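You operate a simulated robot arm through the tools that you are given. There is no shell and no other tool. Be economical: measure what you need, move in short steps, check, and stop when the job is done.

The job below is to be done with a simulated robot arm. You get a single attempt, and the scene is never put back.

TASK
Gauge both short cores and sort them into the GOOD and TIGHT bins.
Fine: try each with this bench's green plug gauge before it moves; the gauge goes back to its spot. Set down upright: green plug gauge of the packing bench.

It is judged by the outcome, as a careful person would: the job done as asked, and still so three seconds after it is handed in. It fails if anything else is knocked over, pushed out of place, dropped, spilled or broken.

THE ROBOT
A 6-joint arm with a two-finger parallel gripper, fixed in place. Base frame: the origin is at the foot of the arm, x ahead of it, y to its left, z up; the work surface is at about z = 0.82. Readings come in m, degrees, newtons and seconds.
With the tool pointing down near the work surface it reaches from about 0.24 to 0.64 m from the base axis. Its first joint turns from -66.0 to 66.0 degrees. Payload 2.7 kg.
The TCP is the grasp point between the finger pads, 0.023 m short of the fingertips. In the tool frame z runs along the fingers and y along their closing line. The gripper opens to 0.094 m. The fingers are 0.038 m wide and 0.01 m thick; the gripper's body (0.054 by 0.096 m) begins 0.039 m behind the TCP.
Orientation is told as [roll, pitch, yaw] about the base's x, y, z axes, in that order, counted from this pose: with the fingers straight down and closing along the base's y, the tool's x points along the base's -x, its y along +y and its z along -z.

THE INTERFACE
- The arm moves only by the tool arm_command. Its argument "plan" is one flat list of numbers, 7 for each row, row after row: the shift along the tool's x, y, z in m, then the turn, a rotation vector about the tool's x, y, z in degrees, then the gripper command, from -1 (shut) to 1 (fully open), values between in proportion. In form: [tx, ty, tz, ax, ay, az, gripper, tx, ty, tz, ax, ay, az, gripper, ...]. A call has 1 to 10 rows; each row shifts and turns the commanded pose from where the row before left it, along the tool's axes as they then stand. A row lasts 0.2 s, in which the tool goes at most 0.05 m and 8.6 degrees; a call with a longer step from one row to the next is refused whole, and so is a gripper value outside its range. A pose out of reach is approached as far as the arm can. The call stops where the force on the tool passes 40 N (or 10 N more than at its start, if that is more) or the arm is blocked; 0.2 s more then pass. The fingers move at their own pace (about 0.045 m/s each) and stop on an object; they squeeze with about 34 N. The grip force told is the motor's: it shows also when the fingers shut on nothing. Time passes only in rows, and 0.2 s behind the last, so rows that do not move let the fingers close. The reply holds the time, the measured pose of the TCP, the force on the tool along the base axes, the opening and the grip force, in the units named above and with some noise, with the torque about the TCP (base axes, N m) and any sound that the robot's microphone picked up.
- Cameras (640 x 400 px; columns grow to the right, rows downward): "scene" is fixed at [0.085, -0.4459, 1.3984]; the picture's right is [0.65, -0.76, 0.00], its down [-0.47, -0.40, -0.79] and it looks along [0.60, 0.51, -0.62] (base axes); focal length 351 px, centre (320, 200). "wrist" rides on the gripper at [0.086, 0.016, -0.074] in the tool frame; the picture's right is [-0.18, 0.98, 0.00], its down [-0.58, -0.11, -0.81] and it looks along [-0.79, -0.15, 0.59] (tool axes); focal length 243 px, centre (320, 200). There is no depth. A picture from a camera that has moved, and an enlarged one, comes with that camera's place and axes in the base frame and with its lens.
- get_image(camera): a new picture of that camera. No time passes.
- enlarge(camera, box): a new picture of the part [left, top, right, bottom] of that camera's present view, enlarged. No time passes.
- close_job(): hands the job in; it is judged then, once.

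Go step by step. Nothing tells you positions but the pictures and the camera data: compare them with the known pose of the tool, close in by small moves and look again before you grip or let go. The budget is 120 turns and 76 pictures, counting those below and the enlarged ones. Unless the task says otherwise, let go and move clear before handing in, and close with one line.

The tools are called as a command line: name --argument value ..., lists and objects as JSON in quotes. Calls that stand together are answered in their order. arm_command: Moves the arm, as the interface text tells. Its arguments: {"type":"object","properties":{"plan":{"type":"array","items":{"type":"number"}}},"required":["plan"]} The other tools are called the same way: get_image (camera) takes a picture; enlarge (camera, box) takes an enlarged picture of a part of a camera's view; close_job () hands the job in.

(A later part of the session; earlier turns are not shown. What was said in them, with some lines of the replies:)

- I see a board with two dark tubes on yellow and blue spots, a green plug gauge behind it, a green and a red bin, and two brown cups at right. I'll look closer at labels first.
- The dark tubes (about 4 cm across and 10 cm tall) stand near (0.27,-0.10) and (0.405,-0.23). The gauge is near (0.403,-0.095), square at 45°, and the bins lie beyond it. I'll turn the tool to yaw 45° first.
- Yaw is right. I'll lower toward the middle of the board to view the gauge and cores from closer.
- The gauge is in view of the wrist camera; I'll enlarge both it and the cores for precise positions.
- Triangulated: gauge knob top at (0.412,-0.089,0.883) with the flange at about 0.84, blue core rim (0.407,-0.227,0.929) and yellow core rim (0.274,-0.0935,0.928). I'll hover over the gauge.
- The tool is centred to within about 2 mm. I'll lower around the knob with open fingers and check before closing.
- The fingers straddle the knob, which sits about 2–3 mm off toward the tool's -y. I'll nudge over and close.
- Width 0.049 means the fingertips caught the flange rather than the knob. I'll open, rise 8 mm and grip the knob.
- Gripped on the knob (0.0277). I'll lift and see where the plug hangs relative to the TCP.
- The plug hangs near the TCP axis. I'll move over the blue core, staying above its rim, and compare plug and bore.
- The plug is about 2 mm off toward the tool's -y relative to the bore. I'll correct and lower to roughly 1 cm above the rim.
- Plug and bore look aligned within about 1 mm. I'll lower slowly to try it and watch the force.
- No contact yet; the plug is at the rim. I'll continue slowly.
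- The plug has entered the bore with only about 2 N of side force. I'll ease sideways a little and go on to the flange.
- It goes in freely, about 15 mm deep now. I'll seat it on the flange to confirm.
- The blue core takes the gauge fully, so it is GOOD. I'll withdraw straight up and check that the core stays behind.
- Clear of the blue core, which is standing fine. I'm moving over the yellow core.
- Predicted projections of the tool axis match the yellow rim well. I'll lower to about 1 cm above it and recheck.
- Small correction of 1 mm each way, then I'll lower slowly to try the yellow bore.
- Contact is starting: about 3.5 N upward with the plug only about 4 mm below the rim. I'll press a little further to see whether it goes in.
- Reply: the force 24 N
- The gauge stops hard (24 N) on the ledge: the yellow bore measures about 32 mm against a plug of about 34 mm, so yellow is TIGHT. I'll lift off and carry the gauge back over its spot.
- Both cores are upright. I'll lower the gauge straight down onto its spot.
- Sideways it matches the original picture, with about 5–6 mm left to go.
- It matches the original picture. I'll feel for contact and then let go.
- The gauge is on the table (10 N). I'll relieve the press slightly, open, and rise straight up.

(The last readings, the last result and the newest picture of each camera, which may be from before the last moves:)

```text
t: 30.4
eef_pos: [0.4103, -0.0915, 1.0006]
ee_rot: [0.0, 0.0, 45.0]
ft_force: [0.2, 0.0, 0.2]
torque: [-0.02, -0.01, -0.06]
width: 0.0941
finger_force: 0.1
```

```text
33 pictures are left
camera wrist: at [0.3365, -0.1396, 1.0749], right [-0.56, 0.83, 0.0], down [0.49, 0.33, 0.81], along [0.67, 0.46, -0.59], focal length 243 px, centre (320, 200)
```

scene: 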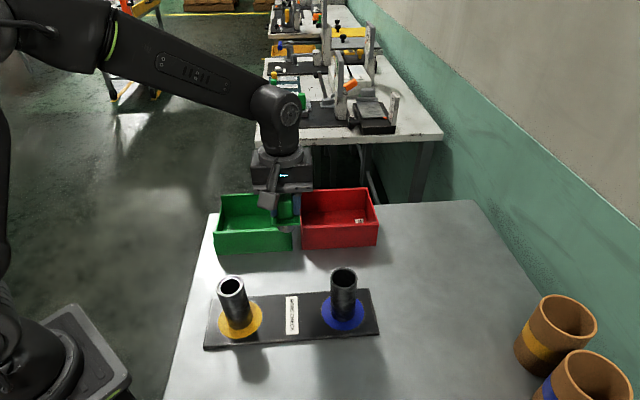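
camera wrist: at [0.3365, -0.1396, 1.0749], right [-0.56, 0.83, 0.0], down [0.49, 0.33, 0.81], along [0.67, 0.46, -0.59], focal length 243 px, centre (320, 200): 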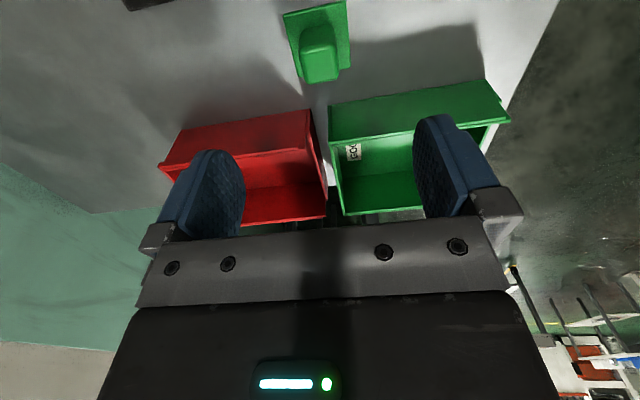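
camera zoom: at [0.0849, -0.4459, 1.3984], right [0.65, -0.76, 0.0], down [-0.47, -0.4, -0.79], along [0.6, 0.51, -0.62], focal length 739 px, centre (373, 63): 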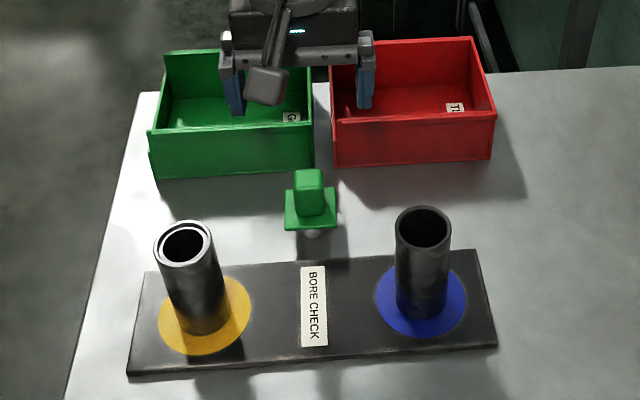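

The gauge is back on its spot, upright. Next comes the blue (GOOD) core: I'll hover above it with open fingers.

arm_command --plan '[0.0245, -0.0231, 0, 0, 0, 0, 1, 0.0245, -0.0231, 0, 0, 0, 0, 1, 0.0245, -0.0231, 0, 0, 0, 0, 1, 0.0245, -0.0231, 0, 0, 0, 0, 1, 0, 0, 0, 0, 0, 0, 1]'

enlarge --camera "scene" --box '[280, 190, 410, 350]'

get_image --camera "wrist"

```text
t: 31.6
eef_pos: [0.4077, -0.225, 1.0013]
ee_rot: [0.0, 0.0, 44.9]
ft_force: [0.4, 0.1, 0.2]
torque: [-0.05, -0.01, -0.02]
width: 0.0937
finger_force: 0.1
```

```text
2.50 times, centred on (345, 270) of scene
camera zoom: at [0.0849, -0.4459, 1.3984], right [0.65, -0.76, 0.0], down [-0.47, -0.4, -0.79], along [0.6, 0.51, -0.62], focal length 877 px, centre (258, 25)
```

zoom: 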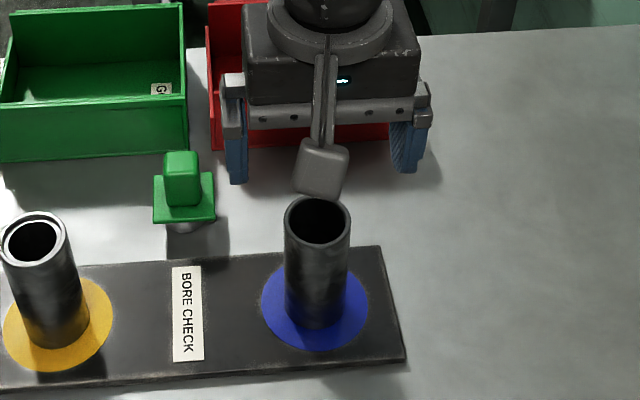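

```text
31 pictures are left
camera wrist: at [0.3336, -0.2738, 1.0749], right [-0.57, 0.82, 0.0], down [0.49, 0.33, 0.81], along [0.67, 0.46, -0.59], focal length 243 px, centre (320, 200)
```

wrist: 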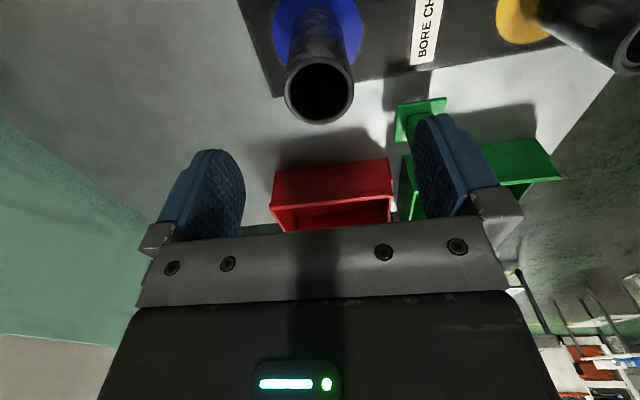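

The core is about 3 mm toward the tool's +x. I'll correct and descend around it.

arm_command --plan '[0.003, 0.001, 0.02, 0, 0, 0, 1, 0, 0, 0.03, 0, 0, 0, 1, 0, 0, 0.03, 0, 0, 0, 1, 0, 0, 0.018, 0, 0, 0, 1, 0, 0, 0, 0, 0, 0, 1]'

get_image --camera "wrist"

```text
t: 32.8
eef_pos: [0.4044, -0.2265, 0.9021]
ee_rot: [0.0, 0.0, 45.0]
ft_force: [-0.8, 0.0, -0.6]
torque: [-0.03, 0.0, 0.02]
width: 0.0941
finger_force: 0.1
```

```text
30 pictures are left
camera wrist: at [0.3307, -0.2747, 0.9753], right [-0.56, 0.83, 0.0], down [0.49, 0.33, 0.81], along [0.67, 0.46, -0.59], focal length 243 px, centre (320, 200)
```

wrist: 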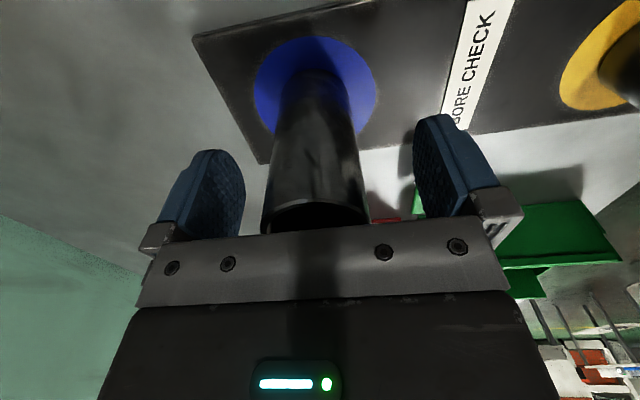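

Centred; I'll close on the core.

arm_command --plan '[0, 0, 0, 0, 0, 0, 0.3, 0, 0, 0, 0, 0, 0, 0, 0, 0, 0, 0, 0, 0, -0.4, 0, 0, 0, 0, 0, 0, -1, 0, 0, 0, 0, 0, 0, -1]'

```text
t: 34.0
eef_pos: [0.4035, -0.2256, 0.9025]
ee_rot: [-0.1, 0.1, 45.0]
ft_force: [1.7, -2.1, 2.7]
torque: [-0.2, -0.21, -0.01]
width: 0.0455
finger_force: 34.2
```

Gripped at 45.5 mm. I'll lift straight up.

arm_command --plan '[0, 0, -0.01, 0, 0, 0, -1, 0, 0, -0.03, 0, 0, 0, -1, 0, 0, -0.045, 0, 0, 0, -1, 0, 0, -0.045, 0, 0, 0, -1, 0, 0, 0, 0, 0, 0, -1]'

get_image --camera "scene"

```text
t: 35.2
eef_pos: [0.4042, -0.2275, 1.0325]
ee_rot: [0.0, 0.0, 45.0]
ft_force: [0.2, 0.4, -0.6]
torque: [-0.02, 0.02, -0.04]
width: 0.0445
finger_force: 33.7
```

```text
29 pictures are left
```

scene: 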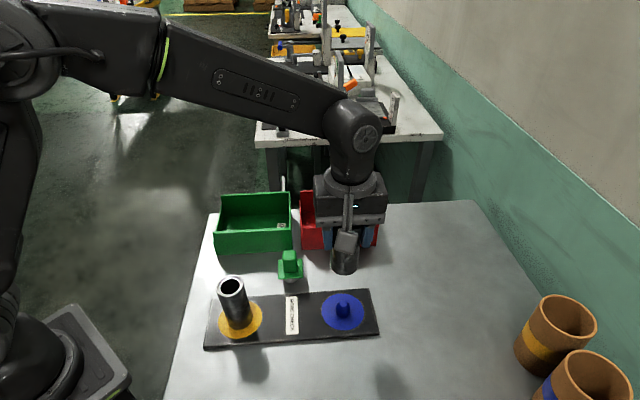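

Lifted; the core had stood over a small blue peg. I'll carry it over the green bin centre (0.447,0.060).

arm_command --plan '[-0.0333, 0.0245, 0, 0, 0, 0, -1, -0.0333, 0.0245, 0, 0, 0, 0, -1, -0.0333, 0.0245, 0, 0, 0, 0, -1, -0.0333, 0.0245, 0, 0, 0, 0, -1, -0.0333, 0.0245, 0, 0, 0, 0, -1, -0.0333, 0.0245, 0, 0, 0, 0, -1, -0.0333, 0.0245, 0, 0, 0, 0, -1, 0, 0, 0, 0, 0, 0, -1]'

enlarge --camera "scene" --box '[190, 140, 400, 290]'

get_image --camera "wrist"

```text
t: 37.0
eef_pos: [0.4481, 0.0597, 1.0308]
ee_rot: [0.0, 0.0, 44.9]
ft_force: [-0.1, 0.1, -0.3]
torque: [0.01, 0.01, -0.01]
width: 0.045
finger_force: 33.2
```

```text
2.67 times, centred on (295, 215) of scene
camera zoom: at [0.085, -0.4458, 1.3984], right [0.65, -0.76, 0.0], down [-0.47, -0.4, -0.79], along [0.6, 0.51, -0.62], focal length 936 px, centre (387, 160)
```

zoom: 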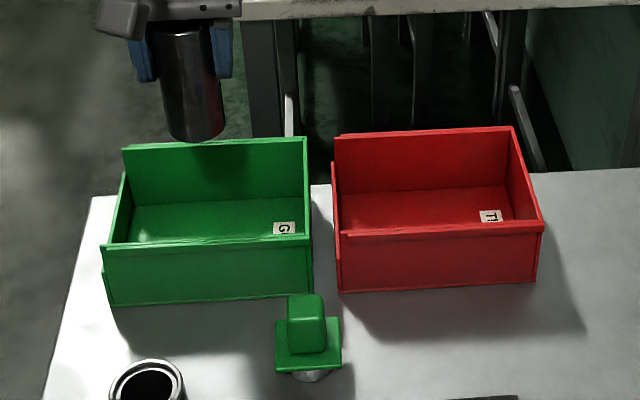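

```text
27 pictures are left
camera wrist: at [0.3738, 0.0108, 1.1049], right [-0.56, 0.83, 0.0], down [0.49, 0.33, 0.81], along [0.67, 0.46, -0.59], focal length 243 px, centre (320, 200)
```

wrist: 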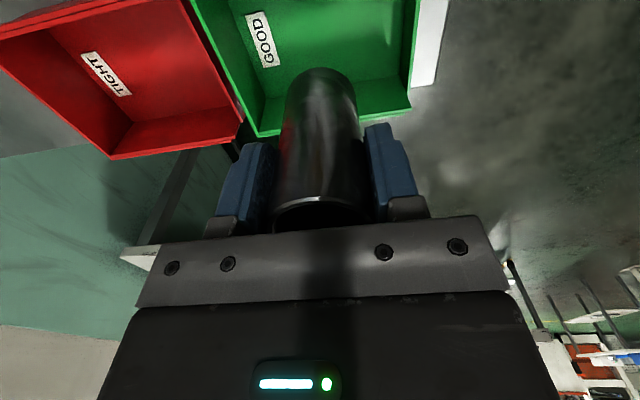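

The core is over the bin's middle, with its bottom at about 0.96. I'll lower most of the way.

arm_command --plan '[0, 0, 0.03, 0, 0, 0, -1, 0, 0, 0.04, 0, 0, 0, -1, 0, 0, 0.035, 0, 0, 0, -1, 0, 0, 0.017, 0, 0, 0, -1, 0, 0, 0, 0, 0, 0, -1]'

enlarge --camera "scene" --box '[190, 160, 320, 290]'

```text
t: 38.2
eef_pos: [0.4477, 0.0603, 0.9111]
ee_rot: [0.0, 0.0, 45.0]
ft_force: [0.4, -0.7, -0.7]
torque: [0.01, -0.02, -0.01]
width: 0.0453
finger_force: 34.3
```

```text
3.08 times, centred on (255, 225) of scene
camera zoom: at [0.085, -0.4459, 1.3984], right [0.65, -0.76, 0.0], down [-0.47, -0.4, -0.79], along [0.6, 0.51, -0.62], focal length 1080 px, centre (520, 123)
```

zoom: 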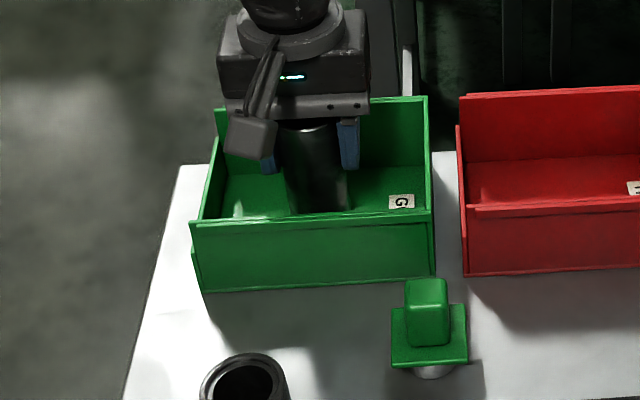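

Well inside the bin. I'll lower slowly until it touches the floor.

arm_command --plan '[0, 0, 0.003, 0, 0, 0, -1, 0, 0, 0.003, 0, 0, 0, -1, 0, 0, 0.002, 0, 0, 0, -1, 0, 0, 0.002, 0, 0, 0, -1]'

```text
t: 39.2
eef_pos: [0.4472, 0.0587, 0.9]
ee_rot: [0.0, 0.0, 45.0]
ft_force: [-0.4, 0.2, -0.5]
torque: [0.05, 0.0, 0.0]
width: 0.045
finger_force: 34.0
```

arm_command --plan '[0, 0, 0.0015, 0, 0, 0, -1, 0, 0, 0.0015, 0, 0, 0, -1, 0, 0, 0.001, 0, 0, 0, -1, 0, 0, 0.001, 0, 0, 0, -1]'

```text
t: 40.2
eef_pos: [0.4482, 0.0593, 0.897]
ee_rot: [-0.3, -0.3, 45.0]
ft_force: [-5.2, 4.1, 27.3]
torque: [0.07, 0.74, -0.05]
width: 0.0449
finger_force: 33.6
```

Touched the floor. I'll relieve about 1.5 mm, open, and rise.

arm_command --plan '[0, 0, -0.0017, 0, 0, 0, -1, 0, 0, 0, 0, 0, 0, 0.1, 0, 0, 0, 0, 0, 0, 0.5, 0, 0, 0, 0, 0, 0, 0.6, 0, 0, -0.01, 0, 0, 0, 0.6, 0, 0, -0.03, 0, 0, 0, 0.6, 0, 0, -0.04, 0, 0, 0, 0.8, 0, 0, -0.04, 0, 0, 0, 1, 0, 0, 0, 0, 0, 0, 1]'

enlarge --camera "scene" --box '[190, 160, 400, 350]'

```text
t: 42.2
eef_pos: [0.4484, 0.061, 1.0172]
ee_rot: [-0.1, 0.0, 45.0]
ft_force: [-0.4, -0.3, -0.6]
torque: [0.0, 0.03, -0.01]
width: 0.0939
finger_force: 0.0
```

```text
2.11 times, centred on (295, 255) of scene
camera zoom: at [0.0849, -0.4459, 1.3984], right [0.65, -0.76, 0.0], down [-0.47, -0.4, -0.79], along [0.6, 0.51, -0.62], focal length 739 px, centre (373, 84)
```

zoom: 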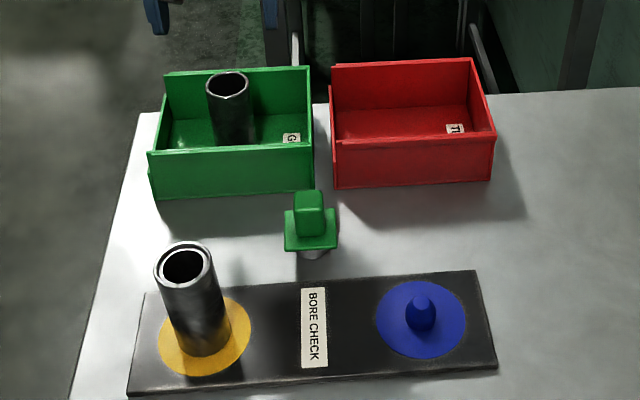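

The blue core stands in the GOOD bin. Next I'll move over the yellow core.

arm_command --plan '[0.0391, 0.0028, 0, 0, 0, 0, 1, 0.0391, 0.0028, 0, 0, 0, 0, 1, 0.0391, 0.0028, 0, 0, 0, 0, 1, 0.0391, 0.0028, 0, 0, 0, 0, 1, 0.0391, 0.0028, 0, 0, 0, 0, 1, 0.0391, 0.0028, 0, 0, 0, 0, 1, 0, 0, 0, 0, 0, 0, 1]'

get_image --camera "wrist"

enlarge --camera "scene" --box '[180, 230, 320, 350]'

```text
t: 43.8
eef_pos: [0.2707, -0.0942, 1.0172]
ee_rot: [0.0, 0.1, 45.0]
ft_force: [0.9, -0.9, 0.4]
torque: [-0.01, 0.01, 0.02]
width: 0.0939
finger_force: 0.1
```

```text
24 pictures are left
camera wrist: at [0.1967, -0.1431, 1.0904], right [-0.57, 0.82, 0.0], down [0.49, 0.33, 0.81], along [0.67, 0.46, -0.59], focal length 243 px, centre (320, 200)
```

wrist: 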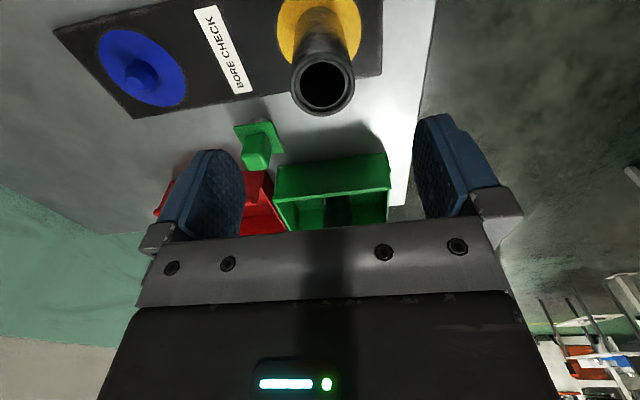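

```text
3.33 times, centred on (250, 290) of scene
camera zoom: at [0.0849, -0.4459, 1.3984], right [0.65, -0.76, 0.0], down [-0.47, -0.4, -0.79], along [0.6, 0.51, -0.62], focal length 1170 px, centre (553, -100)
```

zoom: 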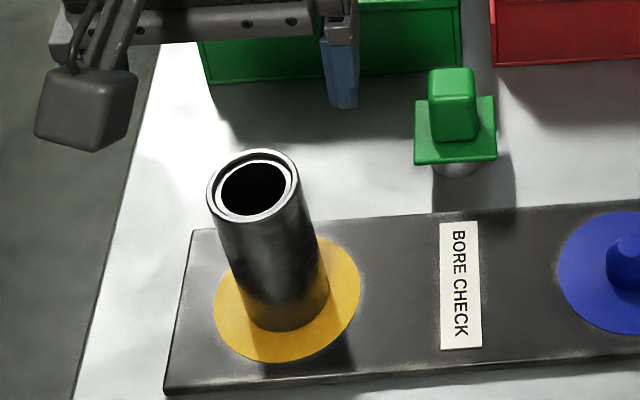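

Nearly centred. I'll descend around it with a small correction.

arm_command --plan '[0.001, 0.0015, 0.03, 0, 0, 0, 1, 0, 0, 0.035, 0, 0, 0, 1, 0, 0, 0.03, 0, 0, 0, 1, 0, 0, 0.018, 0, 0, 0, 1, 0, 0, 0, 0, 0, 0, 1]'

get_image --camera "wrist"

```text
t: 45.0
eef_pos: [0.2677, -0.0951, 0.9038]
ee_rot: [-0.1, 0.0, 44.9]
ft_force: [0.6, -0.3, -0.8]
torque: [0.02, 0.01, 0.01]
width: 0.0939
finger_force: 0.0
```

```text
22 pictures are left
camera wrist: at [0.1951, -0.1425, 0.9773], right [-0.56, 0.83, 0.0], down [0.49, 0.33, 0.81], along [0.67, 0.46, -0.59], focal length 243 px, centre (320, 200)
```

wrist: 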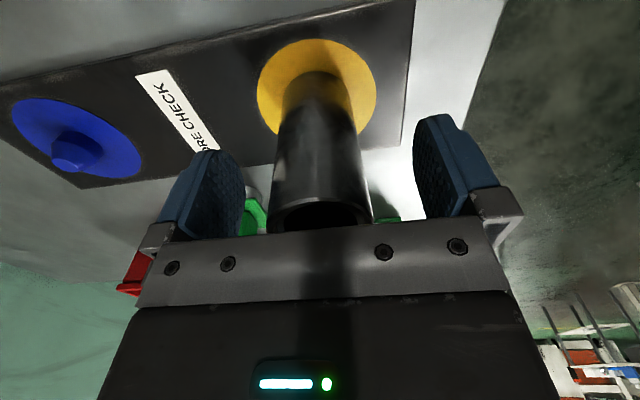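

Centred. I'll close, then lift.

arm_command --plan '[0, 0, 0, 0, 0, 0, 0.3, 0, 0, 0, 0, 0, 0, 0, 0, 0, 0, 0, 0, 0, -0.4, 0, 0, 0, 0, 0, 0, -1, 0, 0, 0, 0, 0, 0, -1]'

arm_command --plan '[0, 0, -0.01, 0, 0, 0, -1, 0, 0, -0.03, 0, 0, 0, -1, 0, 0, -0.045, 0, 0, 0, -1, 0, 0, -0.045, 0, 0, 0, -1, 0, 0, 0, 0, 0, 0, -1]'

get_image --camera "scene"

```text
t: 46.2
eef_pos: [0.2719, -0.0945, 0.9044]
ee_rot: [-0.1, 0.0, 45.0]
ft_force: [2.3, -4.6, 0.0]
torque: [-0.26, -0.29, -0.02]
width: 0.0455
finger_force: 34.4
```

```text
t: 47.4
eef_pos: [0.2681, -0.0933, 1.0355]
ee_rot: [-0.1, 0.1, 44.9]
ft_force: [-0.1, 0.0, 0.0]
torque: [0.02, -0.03, 0.0]
width: 0.0451
finger_force: 33.6
```

```text
21 pictures are left
```

scene: 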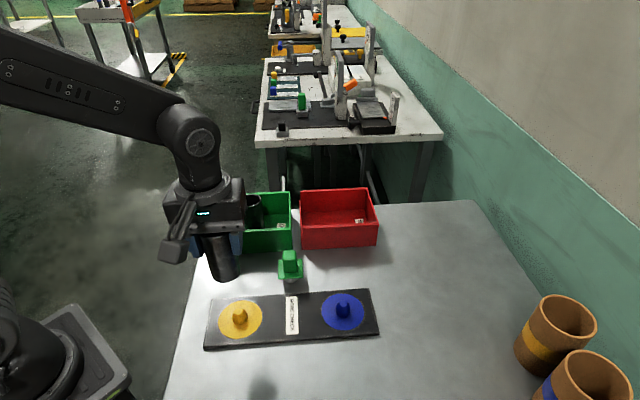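

Lifted. I'm carrying it at this height over the red bin (0.578,-0.080).

arm_command --plan '[-0.0286, -0.0262, 0, 0, 0, 0, -1, -0.0286, -0.0262, 0, 0, 0, 0, -1, -0.0286, -0.0262, 0, 0, 0, 0, -1, -0.0286, -0.0262, 0, 0, 0, 0, -1, -0.0286, -0.0262, 0, 0, 0, 0, -1, -0.0286, -0.0262, 0, 0, 0, 0, -1, -0.0286, -0.0262, 0, 0, 0, 0, -1, -0.0286, -0.0262, 0, 0, 0, 0, -1, 0, 0, 0, 0, 0, 0, -1]'

get_image --camera "scene"

get_image --camera "wrist"

```text
t: 49.4
eef_pos: [0.5792, -0.0794, 1.035]
ee_rot: [0.0, 0.1, 45.0]
ft_force: [-0.2, 0.5, -0.8]
torque: [0.0, 0.03, -0.02]
width: 0.0451
finger_force: 34.4
```

```text
20 pictures are left
```

scene: 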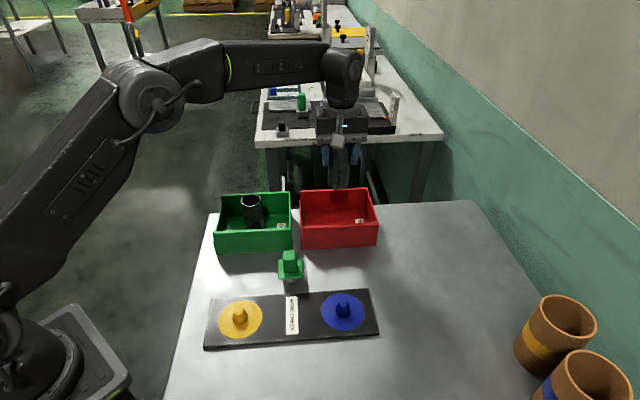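

```text
19 pictures are left
camera wrist: at [0.5056, -0.1282, 1.1081], right [-0.56, 0.83, 0.0], down [0.49, 0.33, 0.81], along [0.66, 0.46, -0.59], focal length 243 px, centre (320, 200)
```

wrist: 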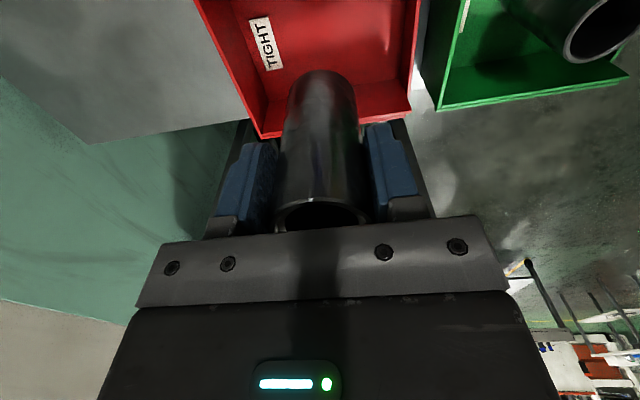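

Centred on the red bin. I'll lower most of the way.

arm_command --plan '[0, 0, 0.03, 0, 0, 0, -1, 0, 0, 0.04, 0, 0, 0, -1, 0, 0, 0.035, 0, 0, 0, -1, 0, 0, 0.017, 0, 0, 0, -1, 0, 0, 0, 0, 0, 0, -1]'

enlarge --camera "scene" --box '[270, 140, 400, 270]'

```text
t: 50.6
eef_pos: [0.5791, -0.0808, 0.9121]
ee_rot: [0.0, -0.1, 45.0]
ft_force: [-0.4, -0.6, -1.0]
torque: [-0.02, 0.02, -0.01]
width: 0.0451
finger_force: 33.7
```

```text
3.08 times, centred on (335, 205) of scene
camera zoom: at [0.085, -0.4459, 1.3984], right [0.65, -0.76, 0.0], down [-0.47, -0.4, -0.79], along [0.6, 0.51, -0.62], focal length 1080 px, centre (274, 185)
```

zoom: 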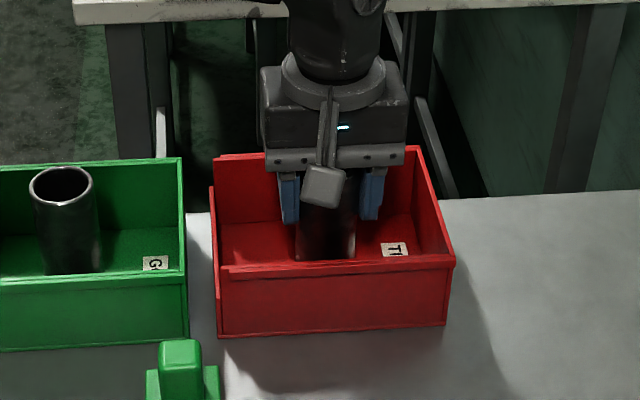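

arm_command --plan '[0, 0, 0.003, 0, 0, 0, -1, 0, 0, 0.003, 0, 0, 0, -1, 0, 0, 0.002, 0, 0, 0, -1, 0, 0, 0.002, 0, 0, 0, -1, 0, 0, 0.0015, 0, 0, 0, -1]'

```text
t: 51.8
eef_pos: [0.5774, -0.0807, 0.9003]
ee_rot: [0.0, 0.0, 45.0]
ft_force: [-0.5, -0.2, 0.2]
torque: [-0.01, 0.02, -0.01]
width: 0.0452
finger_force: 33.9
```

The core is almost on the floor. I'll go on in small steps until I feel contact.

arm_command --plan '[0, 0, 0.001, 0, 0, 0, -1, 0, 0, 0.001, 0, 0, 0, -1, 0, 0, 0, 0, 0, 0, -1]'

```text
t: 52.6
eef_pos: [0.5783, -0.0812, 0.8989]
ee_rot: [-0.1, 0.0, 44.9]
ft_force: [-3.0, 0.3, 6.7]
torque: [-0.04, 0.29, -0.04]
width: 0.0453
finger_force: 33.5
```

Contact. I'll open and rise.

arm_command --plan '[0, 0, -0.0004, 0, 0, 0, -1, 0, 0, 0, 0, 0, 0, 0.1, 0, 0, 0, 0, 0, 0, 0.5, 0, 0, 0, 0, 0, 0, 0.6, 0, 0, -0.01, 0, 0, 0, 0.6, 0, 0, -0.03, 0, 0, 0, 0.6, 0, 0, -0.04, 0, 0, 0, 0.8, 0, 0, -0.04, 0, 0, 0, 1, 0.02, 0, -0.03, 0, 0, 0, 1, 0.02, 0, -0.03, 0, 0, 0, 1]'

get_image --camera "scene"

enlarge --camera "scene" --box '[190, 170, 400, 360]'

```text
t: 54.8
eef_pos: [0.5498, -0.1082, 1.0807]
ee_rot: [0.0, -0.1, 45.0]
ft_force: [-1.2, 0.1, 0.3]
torque: [0.06, -0.03, -0.02]
width: 0.0938
finger_force: 0.1
```

```text
17 pictures are left
```

scene: 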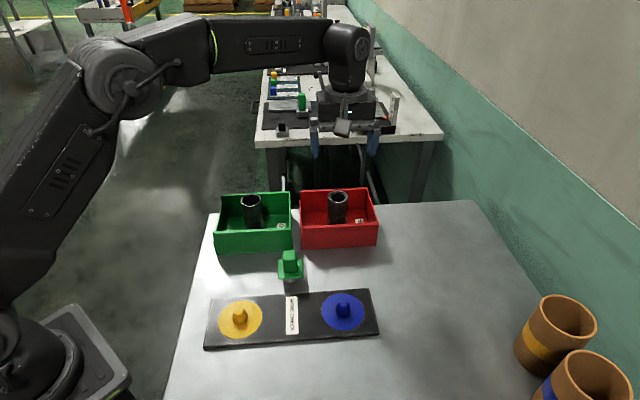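

```text
2.11 times, centred on (295, 265) of scene
camera zoom: at [0.085, -0.4459, 1.3984], right [0.65, -0.76, 0.0], down [-0.47, -0.4, -0.79], along [0.6, 0.51, -0.62], focal length 739 px, centre (373, 63)
```

zoom: 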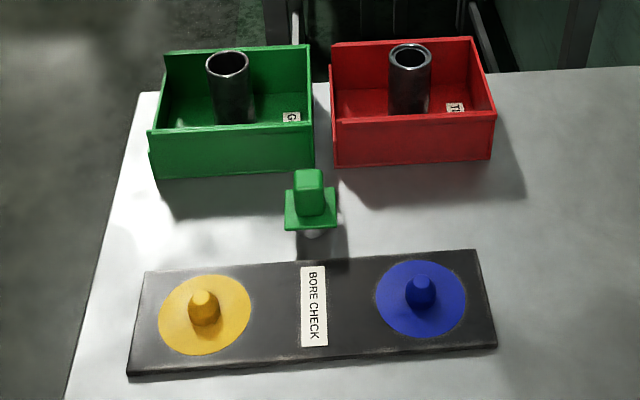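

Both cores stand upright in their bins, the gauge is upright on its spot, and the gripper is clear with nothing else disturbed. I'm handing in.

close_job

```text
The job is handed in.
```

The job is handed in: the blue-spot core took the green gauge fully and is in GOOD, the yellow-spot core stopped it and is in TIGHT, and the gauge is upright back on its spot.
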